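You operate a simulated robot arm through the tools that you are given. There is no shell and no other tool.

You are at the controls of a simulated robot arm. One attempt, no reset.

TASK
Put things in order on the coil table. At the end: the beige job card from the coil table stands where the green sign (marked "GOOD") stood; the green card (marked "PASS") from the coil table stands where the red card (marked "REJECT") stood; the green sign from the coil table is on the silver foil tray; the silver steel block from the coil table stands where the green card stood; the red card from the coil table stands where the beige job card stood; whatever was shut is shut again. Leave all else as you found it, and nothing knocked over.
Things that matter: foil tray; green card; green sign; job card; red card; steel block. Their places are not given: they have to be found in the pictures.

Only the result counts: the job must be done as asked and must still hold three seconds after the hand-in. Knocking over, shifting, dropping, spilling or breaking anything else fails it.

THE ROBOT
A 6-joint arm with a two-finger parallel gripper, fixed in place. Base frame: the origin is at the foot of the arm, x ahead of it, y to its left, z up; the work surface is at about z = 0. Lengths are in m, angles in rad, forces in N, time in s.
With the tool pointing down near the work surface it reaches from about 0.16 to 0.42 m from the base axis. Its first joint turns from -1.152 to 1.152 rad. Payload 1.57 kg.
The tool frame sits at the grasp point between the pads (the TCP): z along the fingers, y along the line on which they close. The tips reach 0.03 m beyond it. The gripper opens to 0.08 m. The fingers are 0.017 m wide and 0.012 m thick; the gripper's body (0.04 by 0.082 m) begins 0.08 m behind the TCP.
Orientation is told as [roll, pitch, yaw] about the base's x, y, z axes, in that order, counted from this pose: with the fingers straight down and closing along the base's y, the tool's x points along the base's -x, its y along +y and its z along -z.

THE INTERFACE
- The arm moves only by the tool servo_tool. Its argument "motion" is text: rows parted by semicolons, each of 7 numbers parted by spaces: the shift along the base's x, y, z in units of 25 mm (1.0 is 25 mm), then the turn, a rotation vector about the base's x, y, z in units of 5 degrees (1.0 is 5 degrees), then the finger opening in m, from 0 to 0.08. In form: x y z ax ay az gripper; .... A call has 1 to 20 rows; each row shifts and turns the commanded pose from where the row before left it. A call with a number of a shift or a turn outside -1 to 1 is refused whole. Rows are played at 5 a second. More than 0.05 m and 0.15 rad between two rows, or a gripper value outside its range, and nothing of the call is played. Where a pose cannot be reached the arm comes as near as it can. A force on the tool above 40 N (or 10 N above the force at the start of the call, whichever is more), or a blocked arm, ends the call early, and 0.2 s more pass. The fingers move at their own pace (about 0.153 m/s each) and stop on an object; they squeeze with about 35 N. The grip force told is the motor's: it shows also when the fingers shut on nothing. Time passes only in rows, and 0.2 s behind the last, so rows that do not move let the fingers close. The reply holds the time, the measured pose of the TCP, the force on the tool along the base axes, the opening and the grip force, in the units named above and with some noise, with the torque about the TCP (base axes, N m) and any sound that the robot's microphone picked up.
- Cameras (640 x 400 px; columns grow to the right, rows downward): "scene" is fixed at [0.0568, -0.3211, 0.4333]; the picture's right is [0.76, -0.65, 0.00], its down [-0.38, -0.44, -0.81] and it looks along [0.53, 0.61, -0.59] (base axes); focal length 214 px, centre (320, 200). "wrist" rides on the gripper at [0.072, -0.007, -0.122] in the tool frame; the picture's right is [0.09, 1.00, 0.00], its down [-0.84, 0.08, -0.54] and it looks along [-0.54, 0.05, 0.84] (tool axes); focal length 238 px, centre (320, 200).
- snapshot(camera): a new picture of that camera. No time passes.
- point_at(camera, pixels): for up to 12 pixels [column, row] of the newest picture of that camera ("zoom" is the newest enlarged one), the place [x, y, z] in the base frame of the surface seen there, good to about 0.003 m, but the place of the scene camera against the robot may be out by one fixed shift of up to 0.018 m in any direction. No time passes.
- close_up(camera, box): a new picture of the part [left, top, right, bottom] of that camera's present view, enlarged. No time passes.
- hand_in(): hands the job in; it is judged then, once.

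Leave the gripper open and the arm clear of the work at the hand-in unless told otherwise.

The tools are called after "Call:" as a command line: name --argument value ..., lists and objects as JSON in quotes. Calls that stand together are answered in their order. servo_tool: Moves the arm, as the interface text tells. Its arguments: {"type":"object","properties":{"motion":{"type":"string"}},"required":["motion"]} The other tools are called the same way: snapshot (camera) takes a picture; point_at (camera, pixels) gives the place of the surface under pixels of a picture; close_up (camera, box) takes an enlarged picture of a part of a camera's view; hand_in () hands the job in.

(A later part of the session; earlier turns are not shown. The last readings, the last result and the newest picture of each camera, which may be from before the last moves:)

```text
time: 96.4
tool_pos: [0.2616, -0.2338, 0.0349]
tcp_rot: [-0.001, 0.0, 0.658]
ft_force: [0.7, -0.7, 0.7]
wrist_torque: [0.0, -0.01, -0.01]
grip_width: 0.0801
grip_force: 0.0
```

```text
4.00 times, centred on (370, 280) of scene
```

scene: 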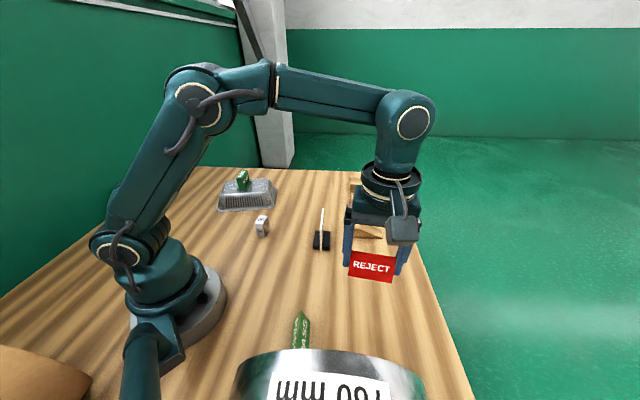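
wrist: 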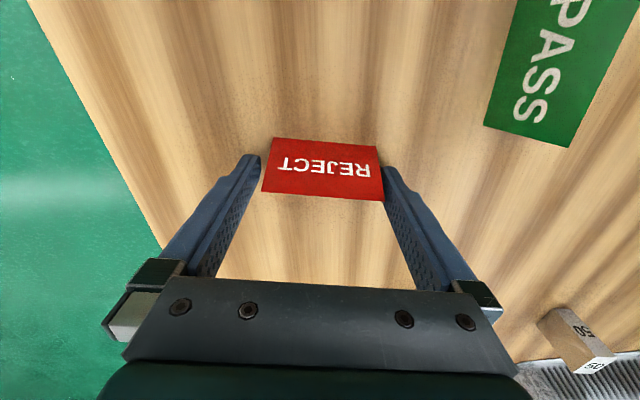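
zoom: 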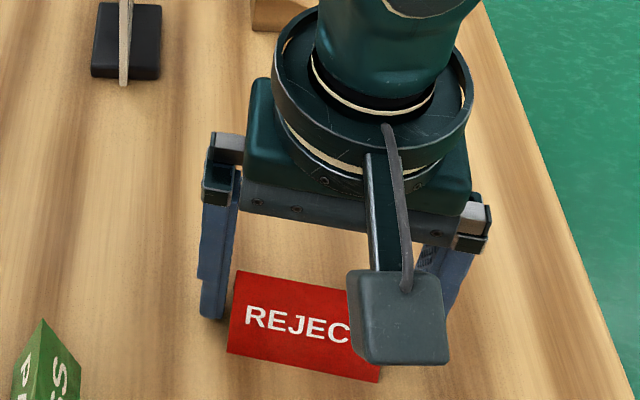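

The card stands free; the right gap is smaller, so I shift 1.5 mm toward that side and lift straight up slowly.

Call:
servo_tool --motion "-0.036 0.047 0 0 0 0 0.08; 0 0 0.1 0 0 0 0.08; 0 0 0.2 0 0 0 0.08; 0 0 0.3 0 0 0 0.08; 0 0 0.4 0 0 0 0.08; 0 0 0.5 0 0 0 0.08; 0 0 0.5 0 0 0 0.08; 0 0 0.7 0 0 0 0.08; 0 0 0.8 0 0 0 0.08; 0 0 0.8 0 0 0 0.08; 0 0 0.8 0 0 0 0.08; 0 0 0.6 0 0 0 0.08; 0 0 0.4 0 0 0 0.08; 0 0 0 0 0 0 0.08"

Call:
snapshot --camera "wrist"

Call:
close_up --camera "wrist" --box '[260, 80, 380, 160]'

```text
time: 99.4
tool_pos: [0.263, -0.2323, 0.1883]
tcp_rot: [0.0, -0.003, 0.657]
ft_force: [0.7, 0.7, 1.0]
wrist_torque: [-0.02, 0.0, 0.02]
grip_width: 0.0799
grip_force: 0.0
```

```text
taken
```

wrist: 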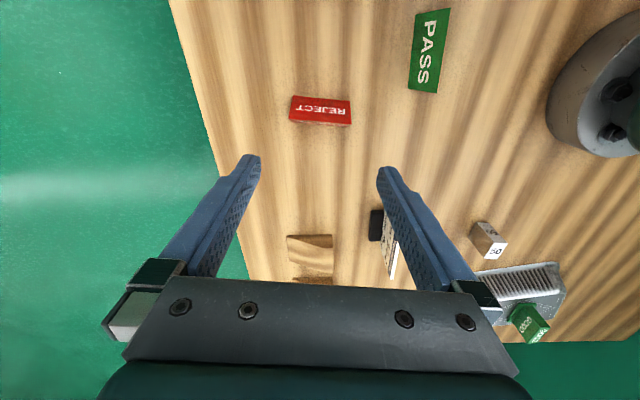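

```text
5.00 times, centred on (320, 120) of wrist
```

zoom: 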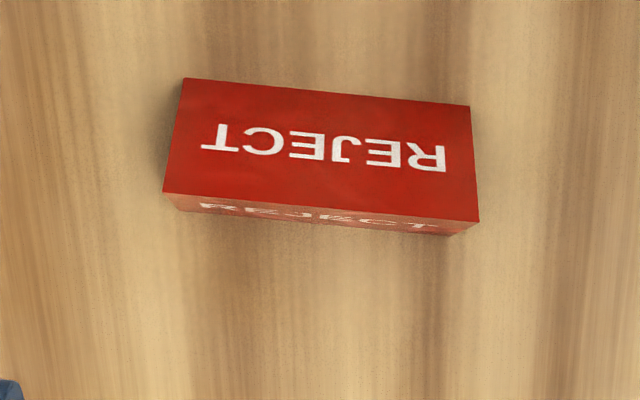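

Both slopes are visible, so the red card stands upright. I measure its ridge, and the green card again from here.

Call:
point_at --camera "zoom" --pixels '[[167, 188], [474, 217], [187, 83], [467, 109], [320, 204], [455, 232], [185, 208]]'

Call:
close_up --camera "wrist" --box '[380, 0, 480, 100]'

```text
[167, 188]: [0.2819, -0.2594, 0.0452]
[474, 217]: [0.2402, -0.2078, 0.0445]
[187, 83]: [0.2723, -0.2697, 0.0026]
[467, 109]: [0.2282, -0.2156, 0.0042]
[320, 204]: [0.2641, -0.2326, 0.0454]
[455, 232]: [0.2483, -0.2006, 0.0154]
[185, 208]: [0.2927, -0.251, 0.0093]
```

```text
4.00 times, centred on (430, 50) of wrist
```

zoom: 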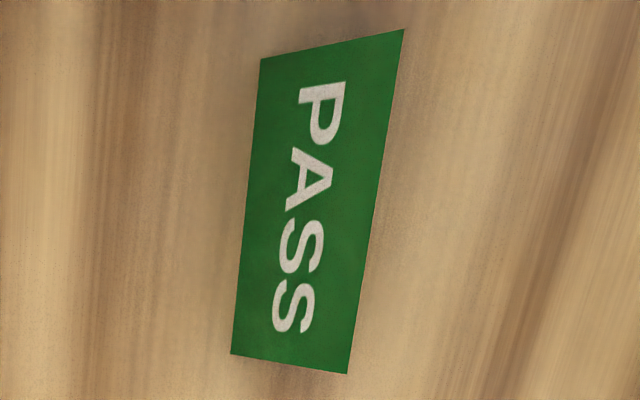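

Red card is centred at (0.2611,-0.2336), right on the place. Next the green card: I first turn in place by -80° so that the fingers will close along its ridge (47.7°), keeping the camera away from the coil.

Call:
servo_tool --motion "0 0 0 0 0 -1 0.08; 0 0 0 0 0 -1 0.08; 0 0 0 0 0 -1 0.08; 0 0 0 0 0 -1 0.08; 0 0 0 0 0 -1 0.08; 0 0 0 0 0 -1 0.08; 0 0 0 0 0 -1 0.08; 0 0 0 0 0 -1 0.08; 0 0 0 0 0 -1 0.08; 0 0 0 0 0 -1 0.08; 0 0 0 0 0 -1 0.08; 0 0 0 0 0 -1 0.08; 0 0 0 0 0 -1 0.08; 0 0 0 0 0 -1 0.08; 0 0 0 0 0 -1 0.08; 0 0 0 0 0 -1 0.08; 0 0 0 0 0 0 0.08"

Call:
servo_tool --motion "-0.4 0.13 0 0 0 0 0.08; -0.5 0.17 0 0 0 0 0.08; -0.5 0.17 0 0 0 0 0.08; -0.5 0.17 0 0 0 0 0.08; -0.5 0.17 0 0 0 0 0.08; -0.5 0.17 0 0 0 0 0.08; -0.5 0.17 0 0 0 0 0.08; -0.4 0.13 0 0 0 0 0.08; 0 0 0 0 0 0 0.08"

Call:
snapshot --camera "wrist"

Call:
snapshot --camera "scene"

```text
time: 103.0
tool_pos: [0.2624, -0.232, 0.1885]
tcp_rot: [-0.001, -0.001, -0.74]
ft_force: [-0.5, 0.0, -0.6]
wrist_torque: [0.03, 0.01, -0.01]
grip_width: 0.08
grip_force: 0.1
```

```text
time: 105.0
tool_pos: [0.1658, -0.2009, 0.1885]
tcp_rot: [0.0, -0.001, -0.739]
ft_force: [0.1, -0.6, 0.1]
wrist_torque: [-0.02, -0.01, -0.02]
grip_width: 0.0798
grip_force: 0.1
```

```text
taken
```

wrist: 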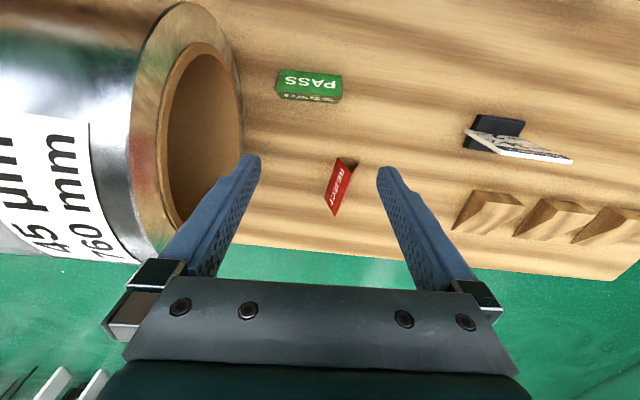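

```text
taken
```

scene: 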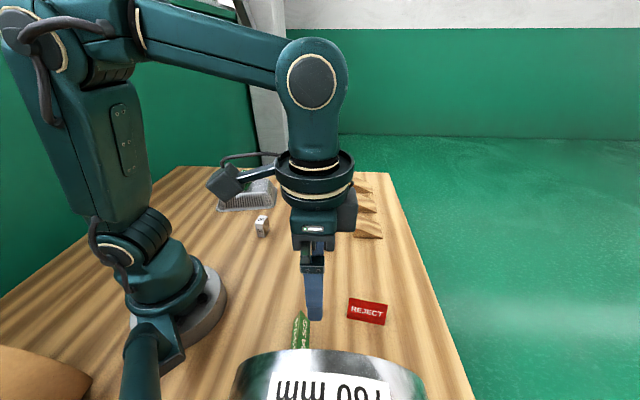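

Now the coil and the green card (310,85) are well seen; the card is parallel to the finger line. I measure the card and the coil's near edge.

Call:
close_up --camera "wrist" --box '[260, 50, 360, 120]'

Call:
point_at --camera "zoom" --pixels '[[104, 272], [460, 290], [122, 118], [462, 145], [285, 280], [130, 300], [448, 312]]'

Call:
point_at --camera "wrist" --pixels '[[240, 115], [235, 60], [215, 20], [185, 5], [238, 150], [150, 60], [170, 225], [225, 180]]'

```text
5.71 times, centred on (310, 85) of wrist
```

zoom: 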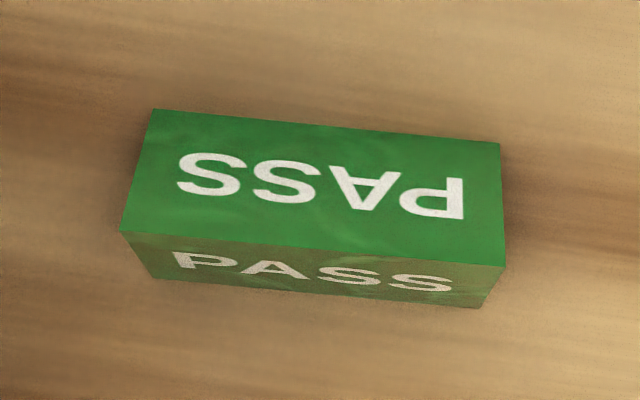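

```text
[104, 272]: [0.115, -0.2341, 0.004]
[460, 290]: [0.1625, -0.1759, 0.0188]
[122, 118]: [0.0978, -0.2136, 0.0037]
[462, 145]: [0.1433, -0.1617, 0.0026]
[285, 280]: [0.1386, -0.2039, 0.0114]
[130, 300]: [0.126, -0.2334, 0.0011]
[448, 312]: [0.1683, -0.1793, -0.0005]
```

```text
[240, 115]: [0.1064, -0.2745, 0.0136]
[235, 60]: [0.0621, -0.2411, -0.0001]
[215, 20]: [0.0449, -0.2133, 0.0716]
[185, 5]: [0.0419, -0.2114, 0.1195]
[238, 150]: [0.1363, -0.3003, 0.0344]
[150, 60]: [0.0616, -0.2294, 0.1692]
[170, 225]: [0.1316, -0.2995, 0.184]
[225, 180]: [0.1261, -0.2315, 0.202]
```

Call:
point_at --camera "zoom" --pixels '[[124, 229], [502, 263], [156, 113], [496, 146], [314, 248], [155, 274], [478, 303], [330, 180]]'

```text
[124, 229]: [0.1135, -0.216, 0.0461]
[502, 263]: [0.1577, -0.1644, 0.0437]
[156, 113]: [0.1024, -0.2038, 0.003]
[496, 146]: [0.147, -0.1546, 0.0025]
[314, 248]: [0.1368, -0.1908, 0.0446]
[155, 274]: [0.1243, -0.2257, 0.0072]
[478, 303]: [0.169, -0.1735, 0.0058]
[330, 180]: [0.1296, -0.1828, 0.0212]
```

Green card: centre (0.1357,-0.190), ridge direction 48.9°. I turn +1.2°, move over it and lower to z 0.085 (tips 10 mm above its top).

Call:
servo_tool --motion "-0.3 0.11 0 0 0 0.24 0.08; -0.3 0.11 0 0 0 0 0.08; -0.3 0.11 0 0 0 0 0.08; -0.3 0.11 0 0 0 0 0.08; 0 0 -0.4 0 0 0 0.08; 0 0 -0.6 0 0 0 0.08; 0 0 -0.6 0 0 0 0.08; 0 0 -0.6 0 0 0 0.08; 0 0 -0.6 0 0 0 0.08; 0 0 -0.6 0 0 0 0.08; 0 0 -0.5 0 0 0 0.08; 0 0 -0.2 0 0 0 0.08; 0 0 0 0 0 0 0.08"

Call:
snapshot --camera "wrist"

Call:
snapshot --camera "scene"

```text
time: 107.8
tool_pos: [0.1365, -0.191, 0.0858]
tcp_rot: [0.0, -0.003, -0.718]
ft_force: [-0.2, -0.5, -0.6]
wrist_torque: [0.01, 0.0, 0.01]
grip_width: 0.0801
grip_force: 0.1
```

```text
taken
```

wrist: 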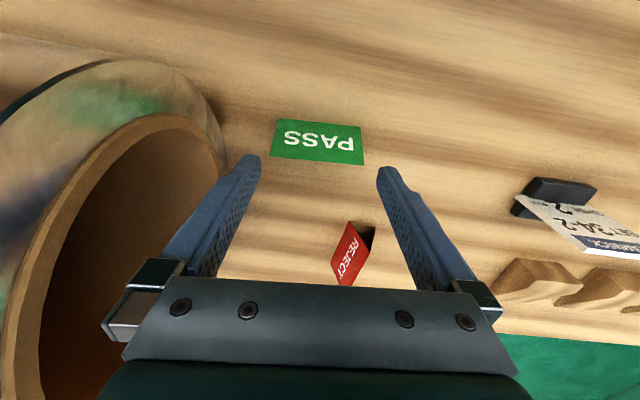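

```text
taken
```

scene: 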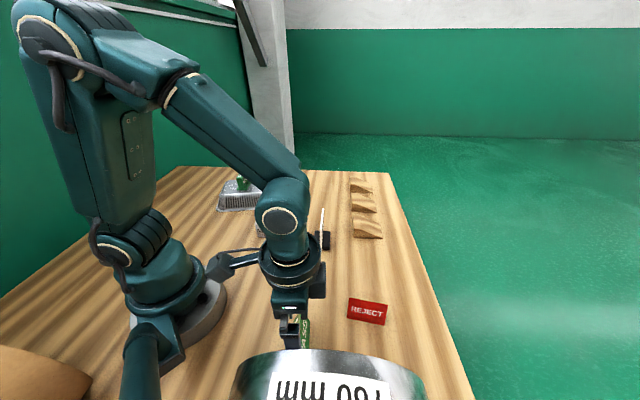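

The card lies between the tips with about 6 and 8 mm of gap. I shift about 1 mm and lower 46 mm first, then look.

Call:
servo_tool --motion "-0.05 0.01 -0.3 0 0 0 0.08; 0 0 -0.4 0 0 0 0.08; 0 0 -0.4 0 0 0 0.08; 0 0 -0.4 0 0 0 0.08; 0 0 -0.34 0 0 0 0.08; 0 0 0 0 0 0 0.08"

Call:
snapshot --camera "wrist"

```text
time: 109.2
tool_pos: [0.1347, -0.1914, 0.0401]
tcp_rot: [0.001, -0.004, -0.716]
ft_force: [0.1, 0.5, 0.3]
wrist_torque: [-0.02, -0.02, 0.01]
grip_width: 0.08
grip_force: 0.1
```

```text
taken
```

wrist: 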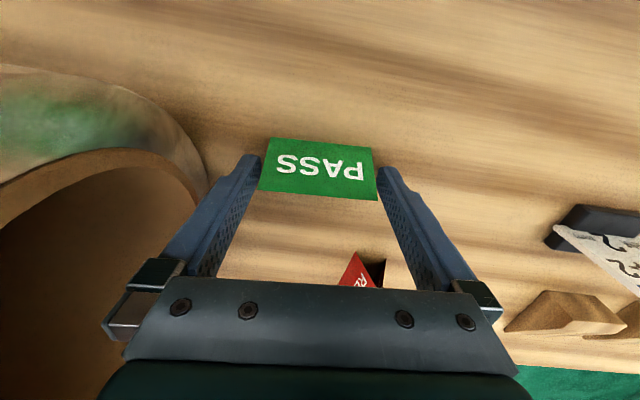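

No contact, same picture as with the red card. I lower 4 mm and close.

Call:
servo_tool --motion "0 0 -0.16 0 0 0 0.08; 0 0 0 0 0 0 0.08; 0 0 0 0 0 0 0.074; 0 0 0 0 0 0 0.07; 0 0 0 0 0 0 0.066; 0 0 0 0 0 0 0.06; 0 0 0 0 0 0 0.05; 0 0 0 0 0 0 0.05"

Call:
servo_tool --motion "0 0 0.05 0 0 0 0.05; 0 0 0.05 0 0 0 0.05; 0 0 0.1 0 0 0 0.05; 0 0 0.1 0 0 0 0.05; 0 0 0.1 0 0 0 0.05; 0 0 0 0 0 0 0.05"

Call:
snapshot --camera "wrist"

```text
time: 111.0
tool_pos: [0.1352, -0.1901, 0.0355]
tcp_rot: [-0.002, -0.002, -0.717]
ft_force: [0.0, -0.5, 0.3]
wrist_torque: [-0.02, 0.01, 0.04]
grip_width: 0.0684
grip_force: 34.6
```

```text
time: 112.4
tool_pos: [0.135, -0.1884, 0.0461]
tcp_rot: [0.0, -0.001, -0.718]
ft_force: [0.0, 0.1, -0.1]
wrist_torque: [-0.05, 0.0, -0.01]
grip_width: 0.0687
grip_force: 34.7
```

```text
taken
```

wrist: 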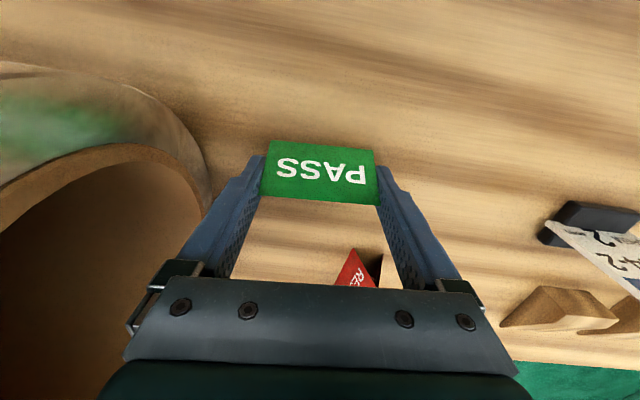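

The green card is held. I lift to z 0.15 straight up.

Call:
servo_tool --motion "0 0 0.2 0 0 0 0.05; 0 0 0.4 0 0 0 0.05; 0 0 0.6 0 0 0 0.05; 0 0 0.6 0 0 0 0.05; 0 0 0.6 0 0 0 0.05; 0 0 0.6 0 0 0 0.05; 0 0 0.6 0 0 0 0.05; 0 0 0.4 0 0 0 0.05; 0 0 0.2 0 0 0 0.05; 0 0 0 0 0 0 0.05"

Call:
servo_tool --motion "0.2 0.2 0 0 0 0.4 0.05; 0.4 0.4 0 0 0 0.8 0.05; 0.5 0.55 0 0 0 0.8 0.05; 0.5 0.55 0 0 0 0.8 0.05; 0.5 0.55 0 0 0 0.8 0.05; 0.5 0.55 0 0 0 0.8 0.05; 0.5 0.55 0 0 0 0.8 0.05; 0.5 0.55 0 0 0 0.8 0.05; 0.5 0.55 0 0 0 0.8 0.05; 0.5 0.55 0 0 0 0.8 0.05; 0.5 0.55 0 0 0 0.8 0.05; 0.5 0.55 0 0 0 0.8 0.05; 0.5 0.55 0 0 0 0.8 0.05; 0.5 0.55 0 0 0 0.8 0.05; 0.5 0.55 0 0 0 0.8 0.05; 0.5 0.55 0 0 0 0.8 0.05; 0.5 0.55 0 0 0 0.8 0.05; 0.5 0.55 0 0 0 0.8 0.05; 0.3 0.3 0 0 0 0.8 0.05; 0 0 0 0 0 0 0.05"

Call:
snapshot --camera "wrist"

Call:
snapshot --camera "scene"

```text
time: 114.6
tool_pos: [0.1363, -0.1875, 0.151]
tcp_rot: [-0.001, -0.001, -0.717]
ft_force: [-0.4, -0.9, -0.3]
wrist_torque: [-0.01, 0.04, -0.01]
grip_width: 0.0686
grip_force: 34.9
```

```text
time: 118.8
tool_pos: [0.3583, 0.0541, 0.1503]
tcp_rot: [-0.002, 0.0, 0.575]
ft_force: [-1.0, -0.4, -0.5]
wrist_torque: [0.03, -0.03, 0.01]
grip_width: 0.0685
grip_force: 35.2
```

```text
taken
```

wrist: 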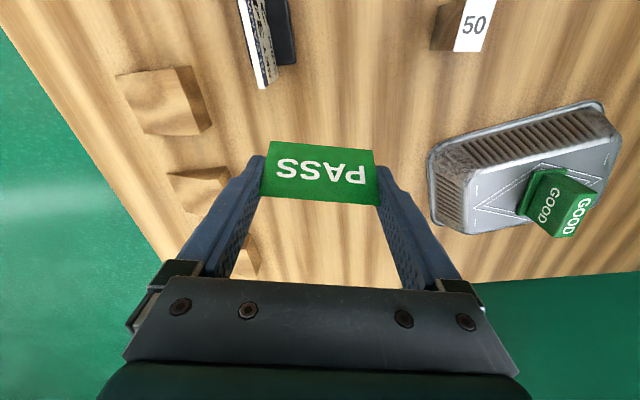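

```text
taken
```

scene: 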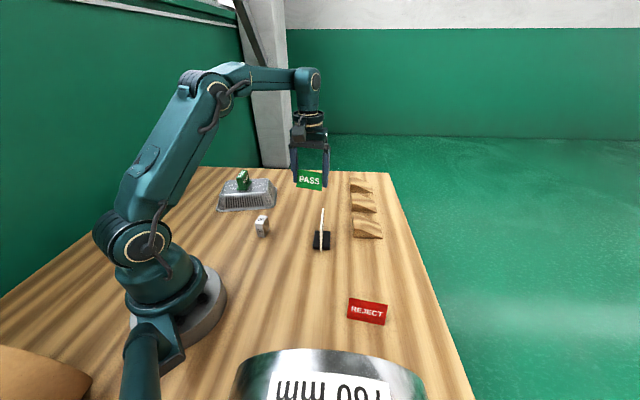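

Held well. I finish the move to (0.376,0.078) with yaw 37.7° and lower to z about 0.046.

Call:
servo_tool --motion "0.24 0.32 0 0 0 0.32 0.05; 0.24 0.32 0 0 0 0.32 0.05; 0.23 0.32 0 0 0 0.32 0.05; 0 0 0 0 0 0 0.05; 0 0 -0.3 0 0 0 0.05; 0 0 -0.5 0 0 0 0.05; 0 0 -0.6 0 0 0 0.05; 0 0 -0.6 0 0 0 0.05; 0 0 -0.6 0 0 0 0.05; 0 0 -0.6 0 0 0 0.05; 0 0 -0.5 0 0 0 0.05; 0 0 -0.3 0 0 0 0.05; 0 0 -0.15 0 0 0 0.05; 0 0 0 0 0 0 0.05"

Call:
snapshot --camera "wrist"

Call:
close_up --camera "scene" --box '[270, 160, 360, 230]'

```text
time: 121.8
tool_pos: [0.3757, 0.0779, 0.0466]
tcp_rot: [-0.002, -0.002, 0.659]
ft_force: [-0.1, 0.7, -0.5]
wrist_torque: [0.02, -0.03, -0.03]
grip_width: 0.0687
grip_force: 35.3
```

```text
taken
```

wrist: 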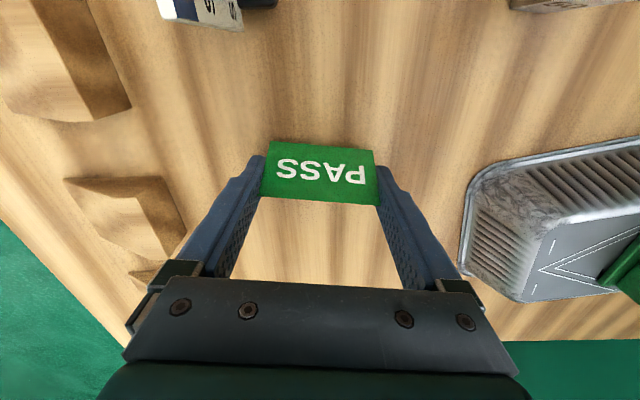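

```text
5.71 times, centred on (315, 195) of scene
```

zoom: 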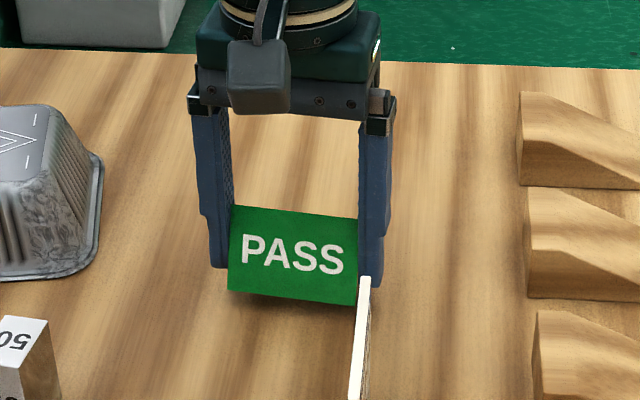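

Position is right (0.3757,0.0779). I lower by small steps to the table.

Call:
servo_tool --motion "0 0 -0.12 0 0 0 0.05; 0 0 -0.12 0 0 0 0.05; 0 0 0 0 0 0 0.05"

Call:
servo_tool --motion "0 0 -0.06 0 0 0 0.05; 0 0 -0.04 0 0 0 0.05; 0 0 0 0 0 0 0.05"

Call:
servo_tool --motion "0 0 -0.03 0 0 0 0.05; 0 0 0 0 0 0 0.05"

Call:
servo_tool --motion "0 0 -0.03 0 0 0 0.05; 0 0 0 0 0 0 0.05"

```text
time: 122.6
tool_pos: [0.3765, 0.0784, 0.0413]
tcp_rot: [-0.001, -0.003, 0.658]
ft_force: [0.5, -0.6, -0.7]
wrist_torque: [-0.01, 0.04, -0.02]
grip_width: 0.0684
grip_force: 35.2
```

```text
time: 123.4
tool_pos: [0.3765, 0.0785, 0.0386]
tcp_rot: [-0.001, -0.002, 0.658]
ft_force: [0.5, -0.1, -0.2]
wrist_torque: [0.01, -0.03, 0.0]
grip_width: 0.0686
grip_force: 35.3
```

```text
time: 124.0
tool_pos: [0.3759, 0.0784, 0.0373]
tcp_rot: [-0.001, 0.0, 0.66]
ft_force: [-0.5, -0.5, 0.6]
wrist_torque: [-0.01, -0.02, 0.02]
grip_width: 0.0687
grip_force: 35.0
```

```text
time: 124.6
tool_pos: [0.3763, 0.0784, 0.0372]
tcp_rot: [0.0, -0.003, 0.659]
ft_force: [0.0, 0.6, -0.5]
wrist_torque: [0.03, -0.01, -0.02]
grip_width: 0.0686
grip_force: 35.1
```

Call:
servo_tool --motion "0 0 -0.03 0 0 0 0.05; 0 0 0 0 0 0 0.05"

Call:
servo_tool --motion "0 0 -0.03 0 0 0 0.05; 0 0 0 0 0 0 0.05"

```text
time: 125.2
tool_pos: [0.3756, 0.0783, 0.0363]
tcp_rot: [0.001, -0.002, 0.658]
ft_force: [0.5, -0.3, 0.1]
wrist_torque: [0.02, 0.0, 0.01]
grip_width: 0.0687
grip_force: 34.2
```

```text
time: 125.8
tool_pos: [0.3766, 0.0781, 0.0354]
tcp_rot: [0.0, -0.001, 0.657]
ft_force: [-1.1, -0.5, -1.1]
wrist_torque: [0.01, 0.01, -0.03]
grip_width: 0.0685
grip_force: 35.1
```

Call:
servo_tool --motion "0 0 -0.03 0 0 0 0.05; 0 0 0 0 0 0 0.05"

Call:
close_up --camera "scene" --box '[290, 180, 345, 225]'

```text
time: 126.4
tool_pos: [0.3764, 0.0783, 0.0351]
tcp_rot: [-0.001, -0.002, 0.657]
ft_force: [0.5, 0.4, 0.1]
wrist_torque: [-0.01, 0.01, 0.01]
grip_width: 0.0686
grip_force: 34.5
```

```text
8.89 times, centred on (318, 202) of scene
```

zoom: 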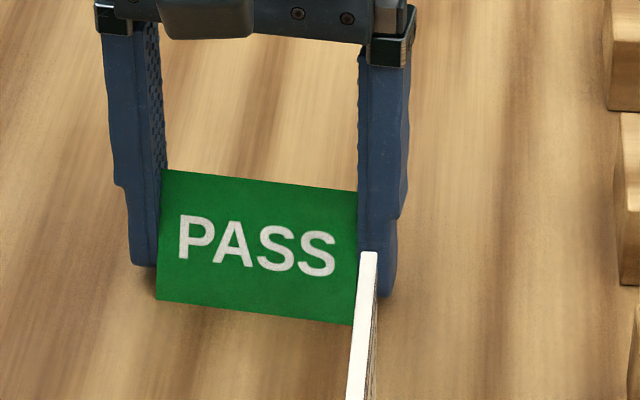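

Still no force; close to the table. Two more small steps.

Call:
servo_tool --motion "0 0 -0.025 0 0 0 0.05; 0 0 0 0 0 0 0.05"

Call:
servo_tool --motion "0 0 -0.02 0 0 0 0.05; 0 0 0 0 0 0 0.05"

```text
time: 127.0
tool_pos: [0.3771, 0.0787, 0.0345]
tcp_rot: [0.0, 0.0, 0.658]
ft_force: [-5.0, -2.2, 12.3]
wrist_torque: [0.02, 0.2, -0.02]
grip_width: 0.0686
grip_force: 34.4
```

```text
time: 127.6
tool_pos: [0.377, 0.0796, 0.0343]
tcp_rot: [-0.001, -0.002, 0.657]
ft_force: [-2.5, -1.3, 20.9]
wrist_torque: [0.05, 0.23, 0.0]
grip_width: 0.0688
grip_force: 35.3
```

Contact (21 N). I ease up 0.9 mm and open.

Call:
servo_tool --motion "0 0 0.036 0 0 0 0.05; 0 0 0 0 0 0 0.05"

Call:
servo_tool --motion "0 0 0 0 0 0 0.071; 0 0 0 0 0 0 0.074; 0 0 0 0 0 0 0.08; 0 0 0 0 0 0 0.08"

Call:
snapshot --camera "wrist"

```text
time: 128.2
tool_pos: [0.3776, 0.0797, 0.0344]
tcp_rot: [-0.003, -0.003, 0.657]
ft_force: [2.9, 0.5, 10.7]
wrist_torque: [0.03, -0.05, -0.01]
grip_width: 0.0685
grip_force: 34.9
```

```text
time: 129.2
tool_pos: [0.3763, 0.0786, 0.0343]
tcp_rot: [0.0, -0.002, 0.657]
ft_force: [-0.1, 0.2, 0.5]
wrist_torque: [-0.01, 0.0, 0.0]
grip_width: 0.08
grip_force: 0.0
```

```text
taken
```

wrist: 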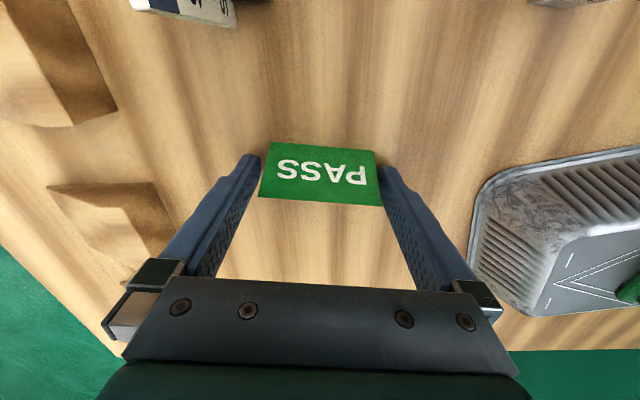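

Released and centred between the fingers. I lift straight up, slowly at first.

Call:
servo_tool --motion "0 0 0.1 0 0 0 0.08; 0 0 0.2 0 0 0 0.08; 0 0 0.3 0 0 0 0.08; 0 0 0.4 0 0 0 0.08; 0 0 0.5 0 0 0 0.08; 0 0 0.5 0 0 0 0.08; 0 0 0.6 0 0 0 0.08; 0 0 0.6 0 0 0 0.08; 0 0 0.6 0 0 0 0.08; 0 0 0.4 0 0 0 0.08; 0 0 0 0 0 0 0.08"

Call:
snapshot --camera "wrist"

Call:
close_up --camera "wrist" --box '[240, 80, 400, 200]'

```text
time: 131.6
tool_pos: [0.3757, 0.0789, 0.1405]
tcp_rot: [0.002, -0.001, 0.658]
ft_force: [0.3, -0.4, 0.2]
wrist_torque: [-0.02, -0.01, -0.02]
grip_width: 0.0801
grip_force: 0.0
```

```text
taken
```

wrist: 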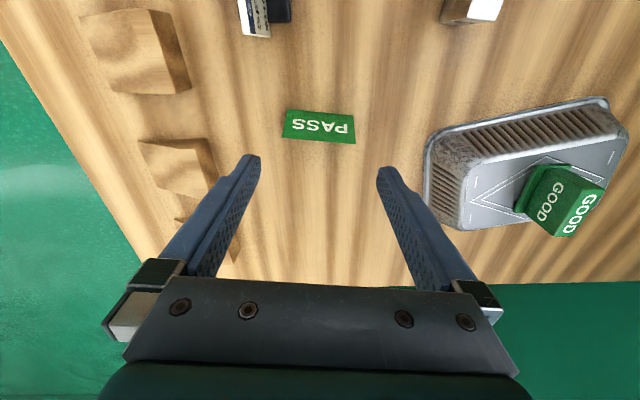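

```text
3.33 times, centred on (320, 140) of wrist
```

zoom: 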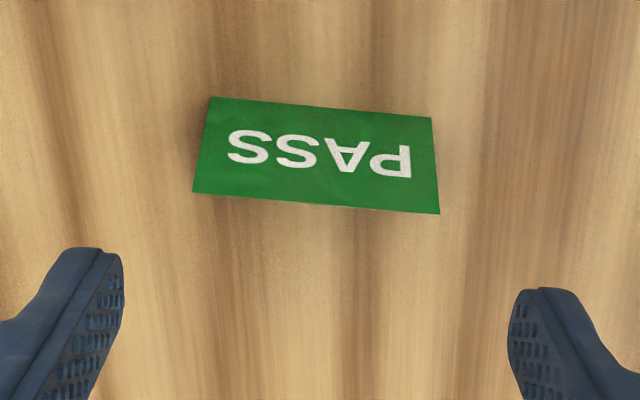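

Call:
point_at --camera "zoom" --pixels '[[198, 189], [436, 209], [213, 101], [428, 121], [318, 200]]'

Call:
point_at --camera "wrist" --pixels '[[455, 10], [485, 10], [470, 20]]'

```text
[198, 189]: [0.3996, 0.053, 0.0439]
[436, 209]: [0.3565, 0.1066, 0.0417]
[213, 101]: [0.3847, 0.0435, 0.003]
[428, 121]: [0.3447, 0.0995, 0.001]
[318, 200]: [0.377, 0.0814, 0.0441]
```

```text
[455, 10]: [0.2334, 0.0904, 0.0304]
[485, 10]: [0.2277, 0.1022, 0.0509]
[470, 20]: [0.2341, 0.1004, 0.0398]
```

Green card stands at (0.378,0.0798), within about 2 mm of the red card's old place. Last: the steel block near (0.225,0.095). I move over it at z 0.14 to measure it.

Call:
servo_tool --motion "-0.3 0.03 0.1 0 0 0 0.08; -0.6 0.06 0.1 0 0 0 0.08; -0.6 0.06 0.1 0 0 0 0.08; -0.6 0.06 0.1 0 0 0 0.08; -0.6 0.06 0 0 0 0 0.08; -0.6 0.06 0 0 0 0 0.08; -0.6 0.06 0 0 0 0 0.08; -0.6 0.06 0 0 0 0 0.08; -0.6 0.06 0 0 0 0 0.08; -0.6 0.06 0 0 0 0 0.08; -0.4 0.04 0 0 0 0 0.08; 0 0 0 0 0 0 0.08"

Call:
snapshot --camera "wrist"

Call:
close_up --camera "wrist" --box '[270, 80, 370, 180]'

```text
time: 134.2
tool_pos: [0.2239, 0.0933, 0.1486]
tcp_rot: [0.001, -0.003, 0.658]
ft_force: [0.3, -0.2, -0.4]
wrist_torque: [-0.01, -0.01, -0.04]
grip_width: 0.08
grip_force: 0.0
```

```text
taken
```

wrist: 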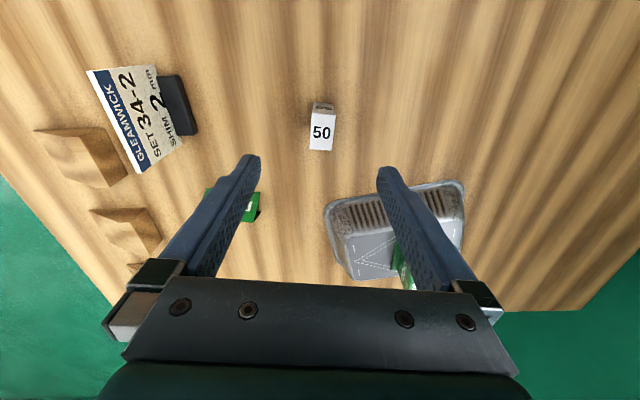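

```text
4.00 times, centred on (320, 130) of wrist
```

zoom: 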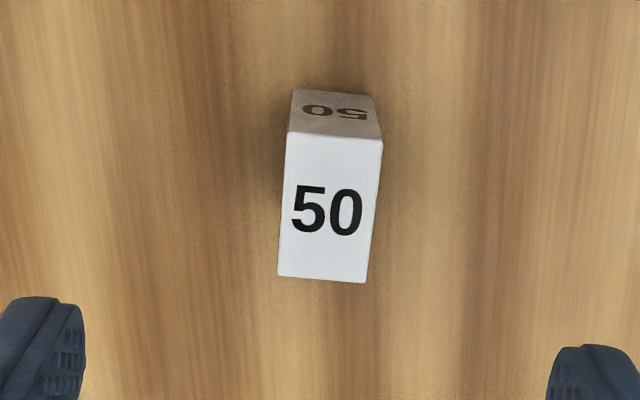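

The block lies nearly square to the fingers. I measure its top corners and its base edge.

Call:
point_at --camera "zoom" --pixels '[[291, 137], [379, 143], [282, 271], [364, 278], [325, 210], [295, 95], [370, 100]]'

```text
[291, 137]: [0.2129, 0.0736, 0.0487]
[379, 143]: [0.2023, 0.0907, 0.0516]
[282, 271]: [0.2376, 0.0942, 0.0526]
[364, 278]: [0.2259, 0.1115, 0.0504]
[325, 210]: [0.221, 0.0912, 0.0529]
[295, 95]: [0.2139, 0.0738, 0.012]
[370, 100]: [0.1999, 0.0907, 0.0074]
```

The block is 21 x 33 x 51 mm, centre (0.2197,0.0925), aligned with the present yaw. I move over it and lower to z about 0.07 first.

Call:
servo_tool --motion "-0.17 -0.03 0 0 0 0 0.06; 0 0 -0.4 0 0 0 0.06; 0 0 -0.6 0 0 0 0.06; 0 0 -0.6 0 0 0 0.06; 0 0 -0.6 0 0 0 0.06; 0 0 -0.5 0 0 0 0.06; 0 0 -0.2 0 0 0 0.06; 0 0 0 0 0 0 0.06"

Call:
snapshot --camera "wrist"

```text
time: 136.0
tool_pos: [0.2183, 0.0925, 0.0764]
tcp_rot: [-0.001, -0.003, 0.657]
ft_force: [0.0, -0.5, 0.1]
wrist_torque: [-0.02, 0.0, -0.02]
grip_width: 0.0601
grip_force: 0.0
```

```text
taken
```

wrist: 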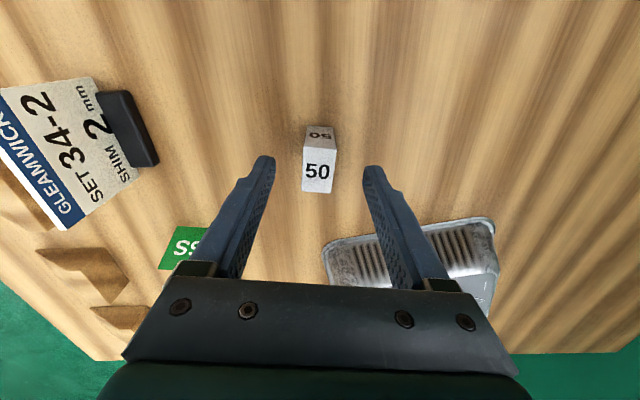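

The block is midway between the tips. I lower 41 mm to z 0.035 and close, then lift 5 mm to test.

Call:
servo_tool --motion "0 0 -0.4 0 0 0 0.06; 0 0 -0.5 0 0 0 0.06; 0 0 -0.4 0 0 0 0.06; 0 0 -0.3 0 0 0 0.06; 0 0 0 0 0 0 0.06; 0 0 0 0 0 0 0.035; 0 0 0 0 0 0 0.024; 0 0 0 0 0 0 0.01; 0 0 0 0 0 0 0; 0 0 0 0 0 0 0; 0 0 0 0 0 0 0"

Call:
servo_tool --motion "0 0 0.05 0 0 0 0; 0 0 0.05 0 0 0 0; 0 0 0.1 0 0 0 0; 0 0 0 0 0 0 0"

Call:
snapshot --camera "wrist"

```text
time: 138.4
tool_pos: [0.2196, 0.0918, 0.036]
tcp_rot: [-0.001, -0.002, 0.659]
ft_force: [0.5, 0.5, 0.4]
wrist_torque: [-0.01, 0.0, -0.04]
grip_width: 0.0217
grip_force: 34.8
```

```text
time: 139.4
tool_pos: [0.2192, 0.0918, 0.0412]
tcp_rot: [0.001, -0.003, 0.659]
ft_force: [-0.8, -0.7, -3.0]
wrist_torque: [0.0, -0.01, 0.04]
grip_width: 0.0218
grip_force: 34.5
```

```text
taken
```

wrist: 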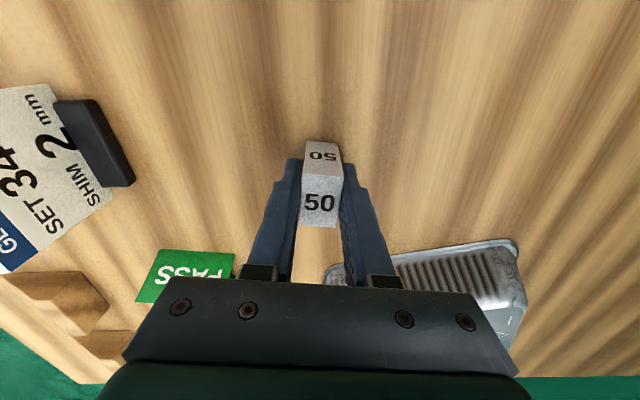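

The block is held (weight about 3 N felt). I lift it slowly by 8 cm and check the hold.

Call:
servo_tool --motion "0 0 0.1 0 0 0 0; 0 0 0.2 0 0 0 0; 0 0 0.3 0 0 0 0; 0 0 0.4 0 0 0 0; 0 0 0.5 0 0 0 0; 0 0 0.5 0 0 0 0; 0 0 0.5 0 0 0 0; 0 0 0.5 0 0 0 0; 0 0 0.4 0 0 0 0; 0 0 0.3 0 0 0 0; 0 0 0.2 0 0 0 0; 0 0 0 0 0 0 0"

Call:
snapshot --camera "wrist"

```text
time: 142.0
tool_pos: [0.2203, 0.0941, 0.1398]
tcp_rot: [-0.001, -0.001, 0.659]
ft_force: [-0.4, 0.0, -2.0]
wrist_torque: [-0.02, 0.0, 0.05]
grip_width: 0.0217
grip_force: 34.7
```

```text
taken
```

wrist: 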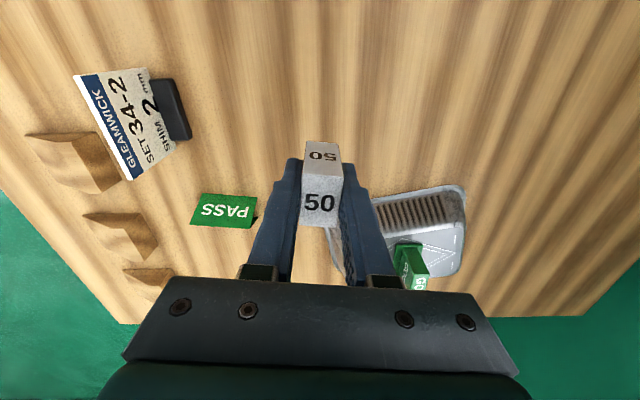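

Held well. I carry the block by a curved path, (0.235,-0.05) then toward the green card's old place, turning to yaw -41° on the way.

Call:
servo_tool --motion "0.03 -0.3 0 0 0 -0.5 0; 0.06 -0.5 0 0 0 -0.9 0; 0.06 -0.6 0 0 0 -0.9 0; 0.06 -0.6 0 0 0 -0.9 0; 0.06 -0.6 0 0 0 -0.9 0; 0.06 -0.6 0 0 0 -0.9 0; 0.06 -0.6 0 0 0 -0.9 0; 0.06 -0.6 0 0 0 -0.9 0; 0.06 -0.6 0 0 0 -0.9 0; 0.06 -0.6 0 0 0 -0.9 0; -0.1 -0.5 0 0 0 -0.7 0; -0.3 -0.5 0 0 0 -0.7 0; -0.4 -0.5 0 0 0 -0.7 0; -0.4 -0.5 0 0 0 -0.7 0; -0.4 -0.5 0 0 0 -0.7 0; -0.4 -0.5 0 0 0 -0.7 0; -0.4 -0.5 0 0 0 -0.7 0; -0.4 -0.5 0 0 0 -0.7 0; -0.3 -0.4 0 0 0 -0.7 0; 0 0 0 0 0 0 0"

Call:
snapshot --camera "wrist"

Call:
snapshot --camera "scene"

```text
time: 146.2
tool_pos: [0.1567, -0.1561, 0.1381]
tcp_rot: [0.0, -0.001, -0.643]
ft_force: [0.0, 1.3, -3.1]
wrist_torque: [0.0, 0.01, -0.02]
grip_width: 0.0216
grip_force: 34.6
```

```text
taken
```

wrist: 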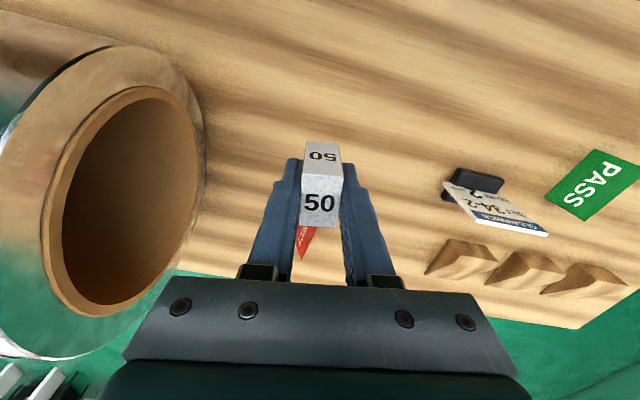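

```text
taken
```

scene: 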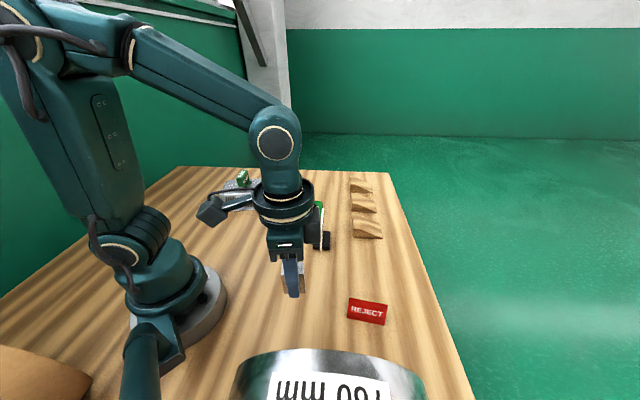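

I go on to (0.1355,-0.190), turn the last 4°, and lower to z about 0.046.

Call:
servo_tool --motion "-0.28 -0.45 0 0 0 -0.27 0; -0.28 -0.45 0 0 0 -0.27 0; -0.29 -0.45 0 0 0 -0.27 0; 0 0 0 0 0 0 0; 0 0 -0.3 0 0 0 0; 0 0 -0.5 0 0 0 0; 0 0 -0.6 0 0 0 0; 0 0 -0.6 0 0 0 0; 0 0 -0.6 0 0 0 0; 0 0 -0.5 0 0 0 0; 0 0 -0.35 0 0 0 0; 0 0 -0.2 0 0 0 0; 0 0 0 0 0 0 0"

Call:
snapshot --camera "wrist"

Call:
snapshot --camera "scene"

```text
time: 149.0
tool_pos: [0.1352, -0.1894, 0.0461]
tcp_rot: [0.0, -0.001, -0.713]
ft_force: [0.4, 0.4, -3.2]
wrist_torque: [0.0, -0.01, 0.03]
grip_width: 0.0218
grip_force: 34.9
```

```text
taken
```

wrist: 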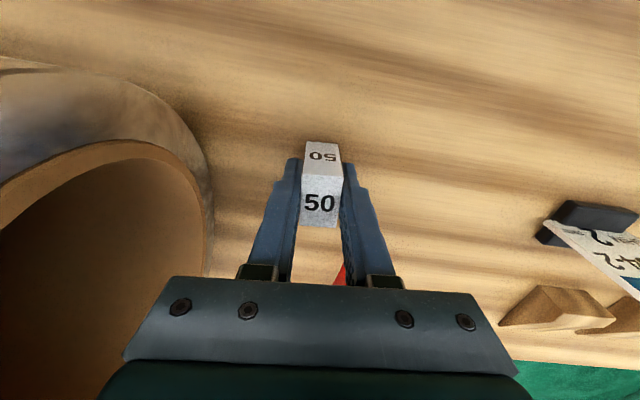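

```text
taken
```

scene: 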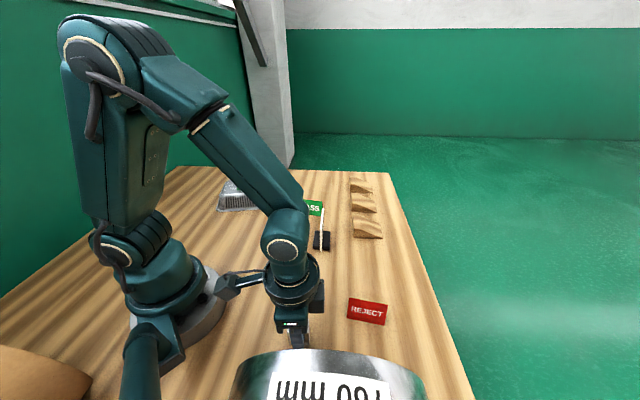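

Position is right (0.1352,-0.1894). I lower in small steps until contact (expected near z 0.036).

Call:
servo_tool --motion "0 0 -0.12 0 0 0 0; 0 0 -0.12 0 0 0 0; 0 0 -0.06 0 0 0 0; 0 0 0 0 0 0 0"

Call:
servo_tool --motion "0 0 -0.04 0 0 0 0; 0 0 0 0 0 0 0"

Call:
servo_tool --motion "0 0 -0.03 0 0 0 0; 0 0 0 0 0 0 0"

Call:
servo_tool --motion "0 0 -0.03 0 0 0 0; 0 0 0 0 0 0 0"

```text
time: 150.0
tool_pos: [0.1355, -0.1898, 0.0399]
tcp_rot: [-0.001, -0.002, -0.713]
ft_force: [-0.5, 0.4, -3.5]
wrist_torque: [-0.02, -0.01, -0.04]
grip_width: 0.0218
grip_force: 34.5
```

```text
time: 150.6
tool_pos: [0.1362, -0.19, 0.0393]
tcp_rot: [-0.001, -0.002, -0.715]
ft_force: [0.0, 0.2, -2.7]
wrist_torque: [-0.01, -0.02, 0.03]
grip_width: 0.0221
grip_force: 34.6
```

```text
time: 151.2
tool_pos: [0.1358, -0.1911, 0.037]
tcp_rot: [-0.002, -0.002, -0.714]
ft_force: [-0.3, 0.0, -3.1]
wrist_torque: [0.03, -0.02, 0.0]
grip_width: 0.0218
grip_force: 35.0
```

```text
time: 151.8
tool_pos: [0.136, -0.1927, 0.0368]
tcp_rot: [0.0, -0.002, -0.714]
ft_force: [0.1, 0.4, -2.6]
wrist_torque: [0.0, 0.02, 0.0]
grip_width: 0.0218
grip_force: 34.4
```

Call:
servo_tool --motion "0 0 -0.03 0 0 0 0; 0 0 0 0 0 0 0"

Call:
servo_tool --motion "0 0 -0.025 0 0 0 0; 0 0 0 0 0 0 0"

```text
time: 152.4
tool_pos: [0.136, -0.1912, 0.037]
tcp_rot: [0.0, -0.001, -0.714]
ft_force: [-0.9, 0.3, -2.6]
wrist_torque: [0.02, -0.02, 0.01]
grip_width: 0.0219
grip_force: 34.9
```

```text
time: 153.0
tool_pos: [0.1349, -0.1901, 0.0363]
tcp_rot: [-0.001, 0.0, -0.711]
ft_force: [-1.4, 5.5, 25.6]
wrist_torque: [0.3, 0.2, 0.03]
grip_width: 0.0217
grip_force: 34.3
```

Contact. I ease up 0.5 mm and open stepwise.

Call:
servo_tool --motion "0 0 0.02 0 0 0 0; 0 0 0 0 0 0 0"

Call:
servo_tool --motion "0 0 0 0 0 0 0.025; 0 0 0 0 0 0 0.03; 0 0 0 0 0 0 0.04; 0 0 0 0 0 0 0.05; 0 0 0 0 0 0 0.05"

Call:
snapshot --camera "wrist"

```text
time: 153.6
tool_pos: [0.1349, -0.1909, 0.0361]
tcp_rot: [0.0, -0.002, -0.713]
ft_force: [6.1, 3.5, 15.6]
wrist_torque: [0.36, 0.04, -0.14]
grip_width: 0.0218
grip_force: 34.7
```

```text
time: 154.8
tool_pos: [0.1354, -0.1905, 0.0365]
tcp_rot: [0.0, -0.001, -0.715]
ft_force: [-0.3, -0.5, -0.1]
wrist_torque: [-0.01, 0.02, 0.0]
grip_width: 0.0502
grip_force: 0.1
```

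```text
taken
```

wrist: 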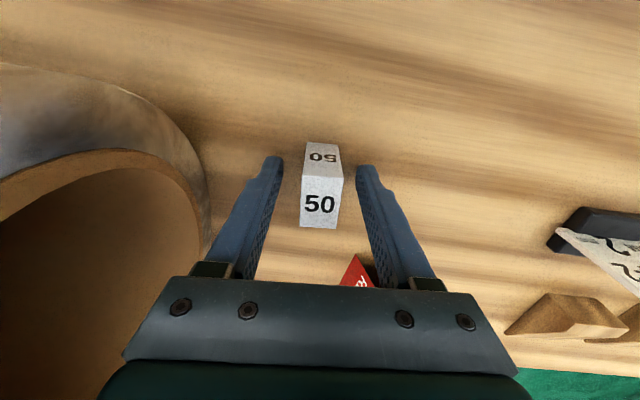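

The block stands free between the fingers. I lift straight up, slowly at first, to z about 0.19 and check it.

Call:
servo_tool --motion "0 0 0.1 0 0 0 0.05; 0 0 0.2 0 0 0 0.05; 0 0 0.4 0 0 0 0.05; 0 0 0.5 0 0 0 0.05; 0 0 0.6 0 0 0 0.05; 0 0 0.7 0 0 0 0.05; 0 0 0.7 0 0 0 0.05; 0 0 0.7 0 0 0 0.05; 0 0 0.7 0 0 0 0.05; 0 0 0.7 0 0 0 0.05; 0 0 0.5 0 0 0 0.05; 0 0 0.3 0 0 0 0.05; 0 0 0 0 0 0 0.05"

Call:
snapshot --camera "wrist"

Call:
close_up --camera "wrist" --box '[280, 60, 380, 160]'

```text
time: 157.6
tool_pos: [0.1338, -0.1912, 0.1872]
tcp_rot: [0.001, -0.003, -0.715]
ft_force: [-0.7, 1.0, -0.3]
wrist_torque: [-0.01, 0.02, 0.0]
grip_width: 0.0501
grip_force: 0.2
```

```text
taken
```

wrist: 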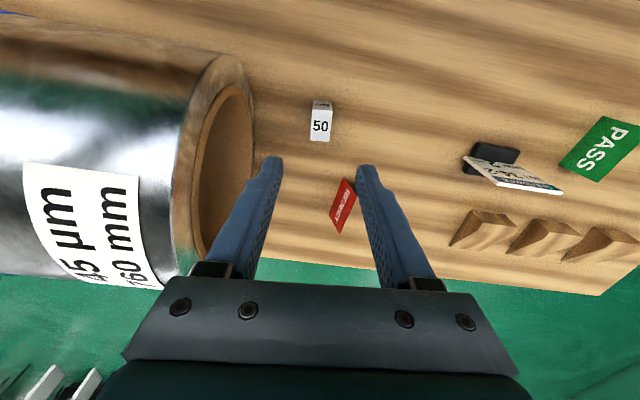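

```text
4.00 times, centred on (330, 110) of wrist
```

zoom: 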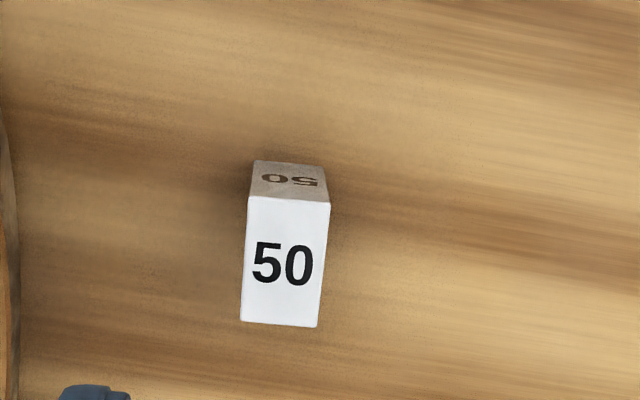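

Call:
point_at --camera "zoom" --pixels '[[250, 199], [327, 206], [244, 317], [315, 323], [283, 262]]'

Call:
snapshot --camera "scene"

```text
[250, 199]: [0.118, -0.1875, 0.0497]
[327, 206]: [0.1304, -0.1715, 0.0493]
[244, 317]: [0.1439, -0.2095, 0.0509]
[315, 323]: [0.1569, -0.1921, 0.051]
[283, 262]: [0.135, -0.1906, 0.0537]
```

```text
taken
```

scene: 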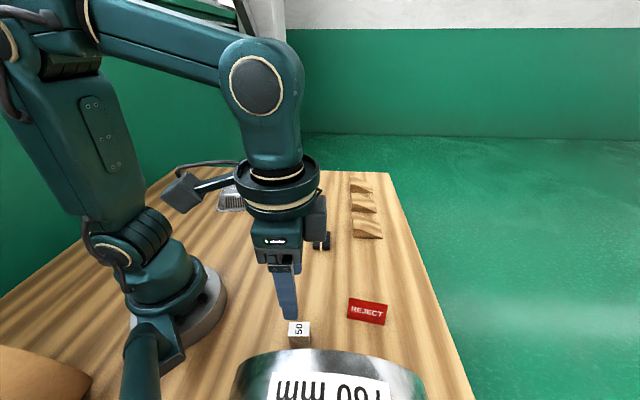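

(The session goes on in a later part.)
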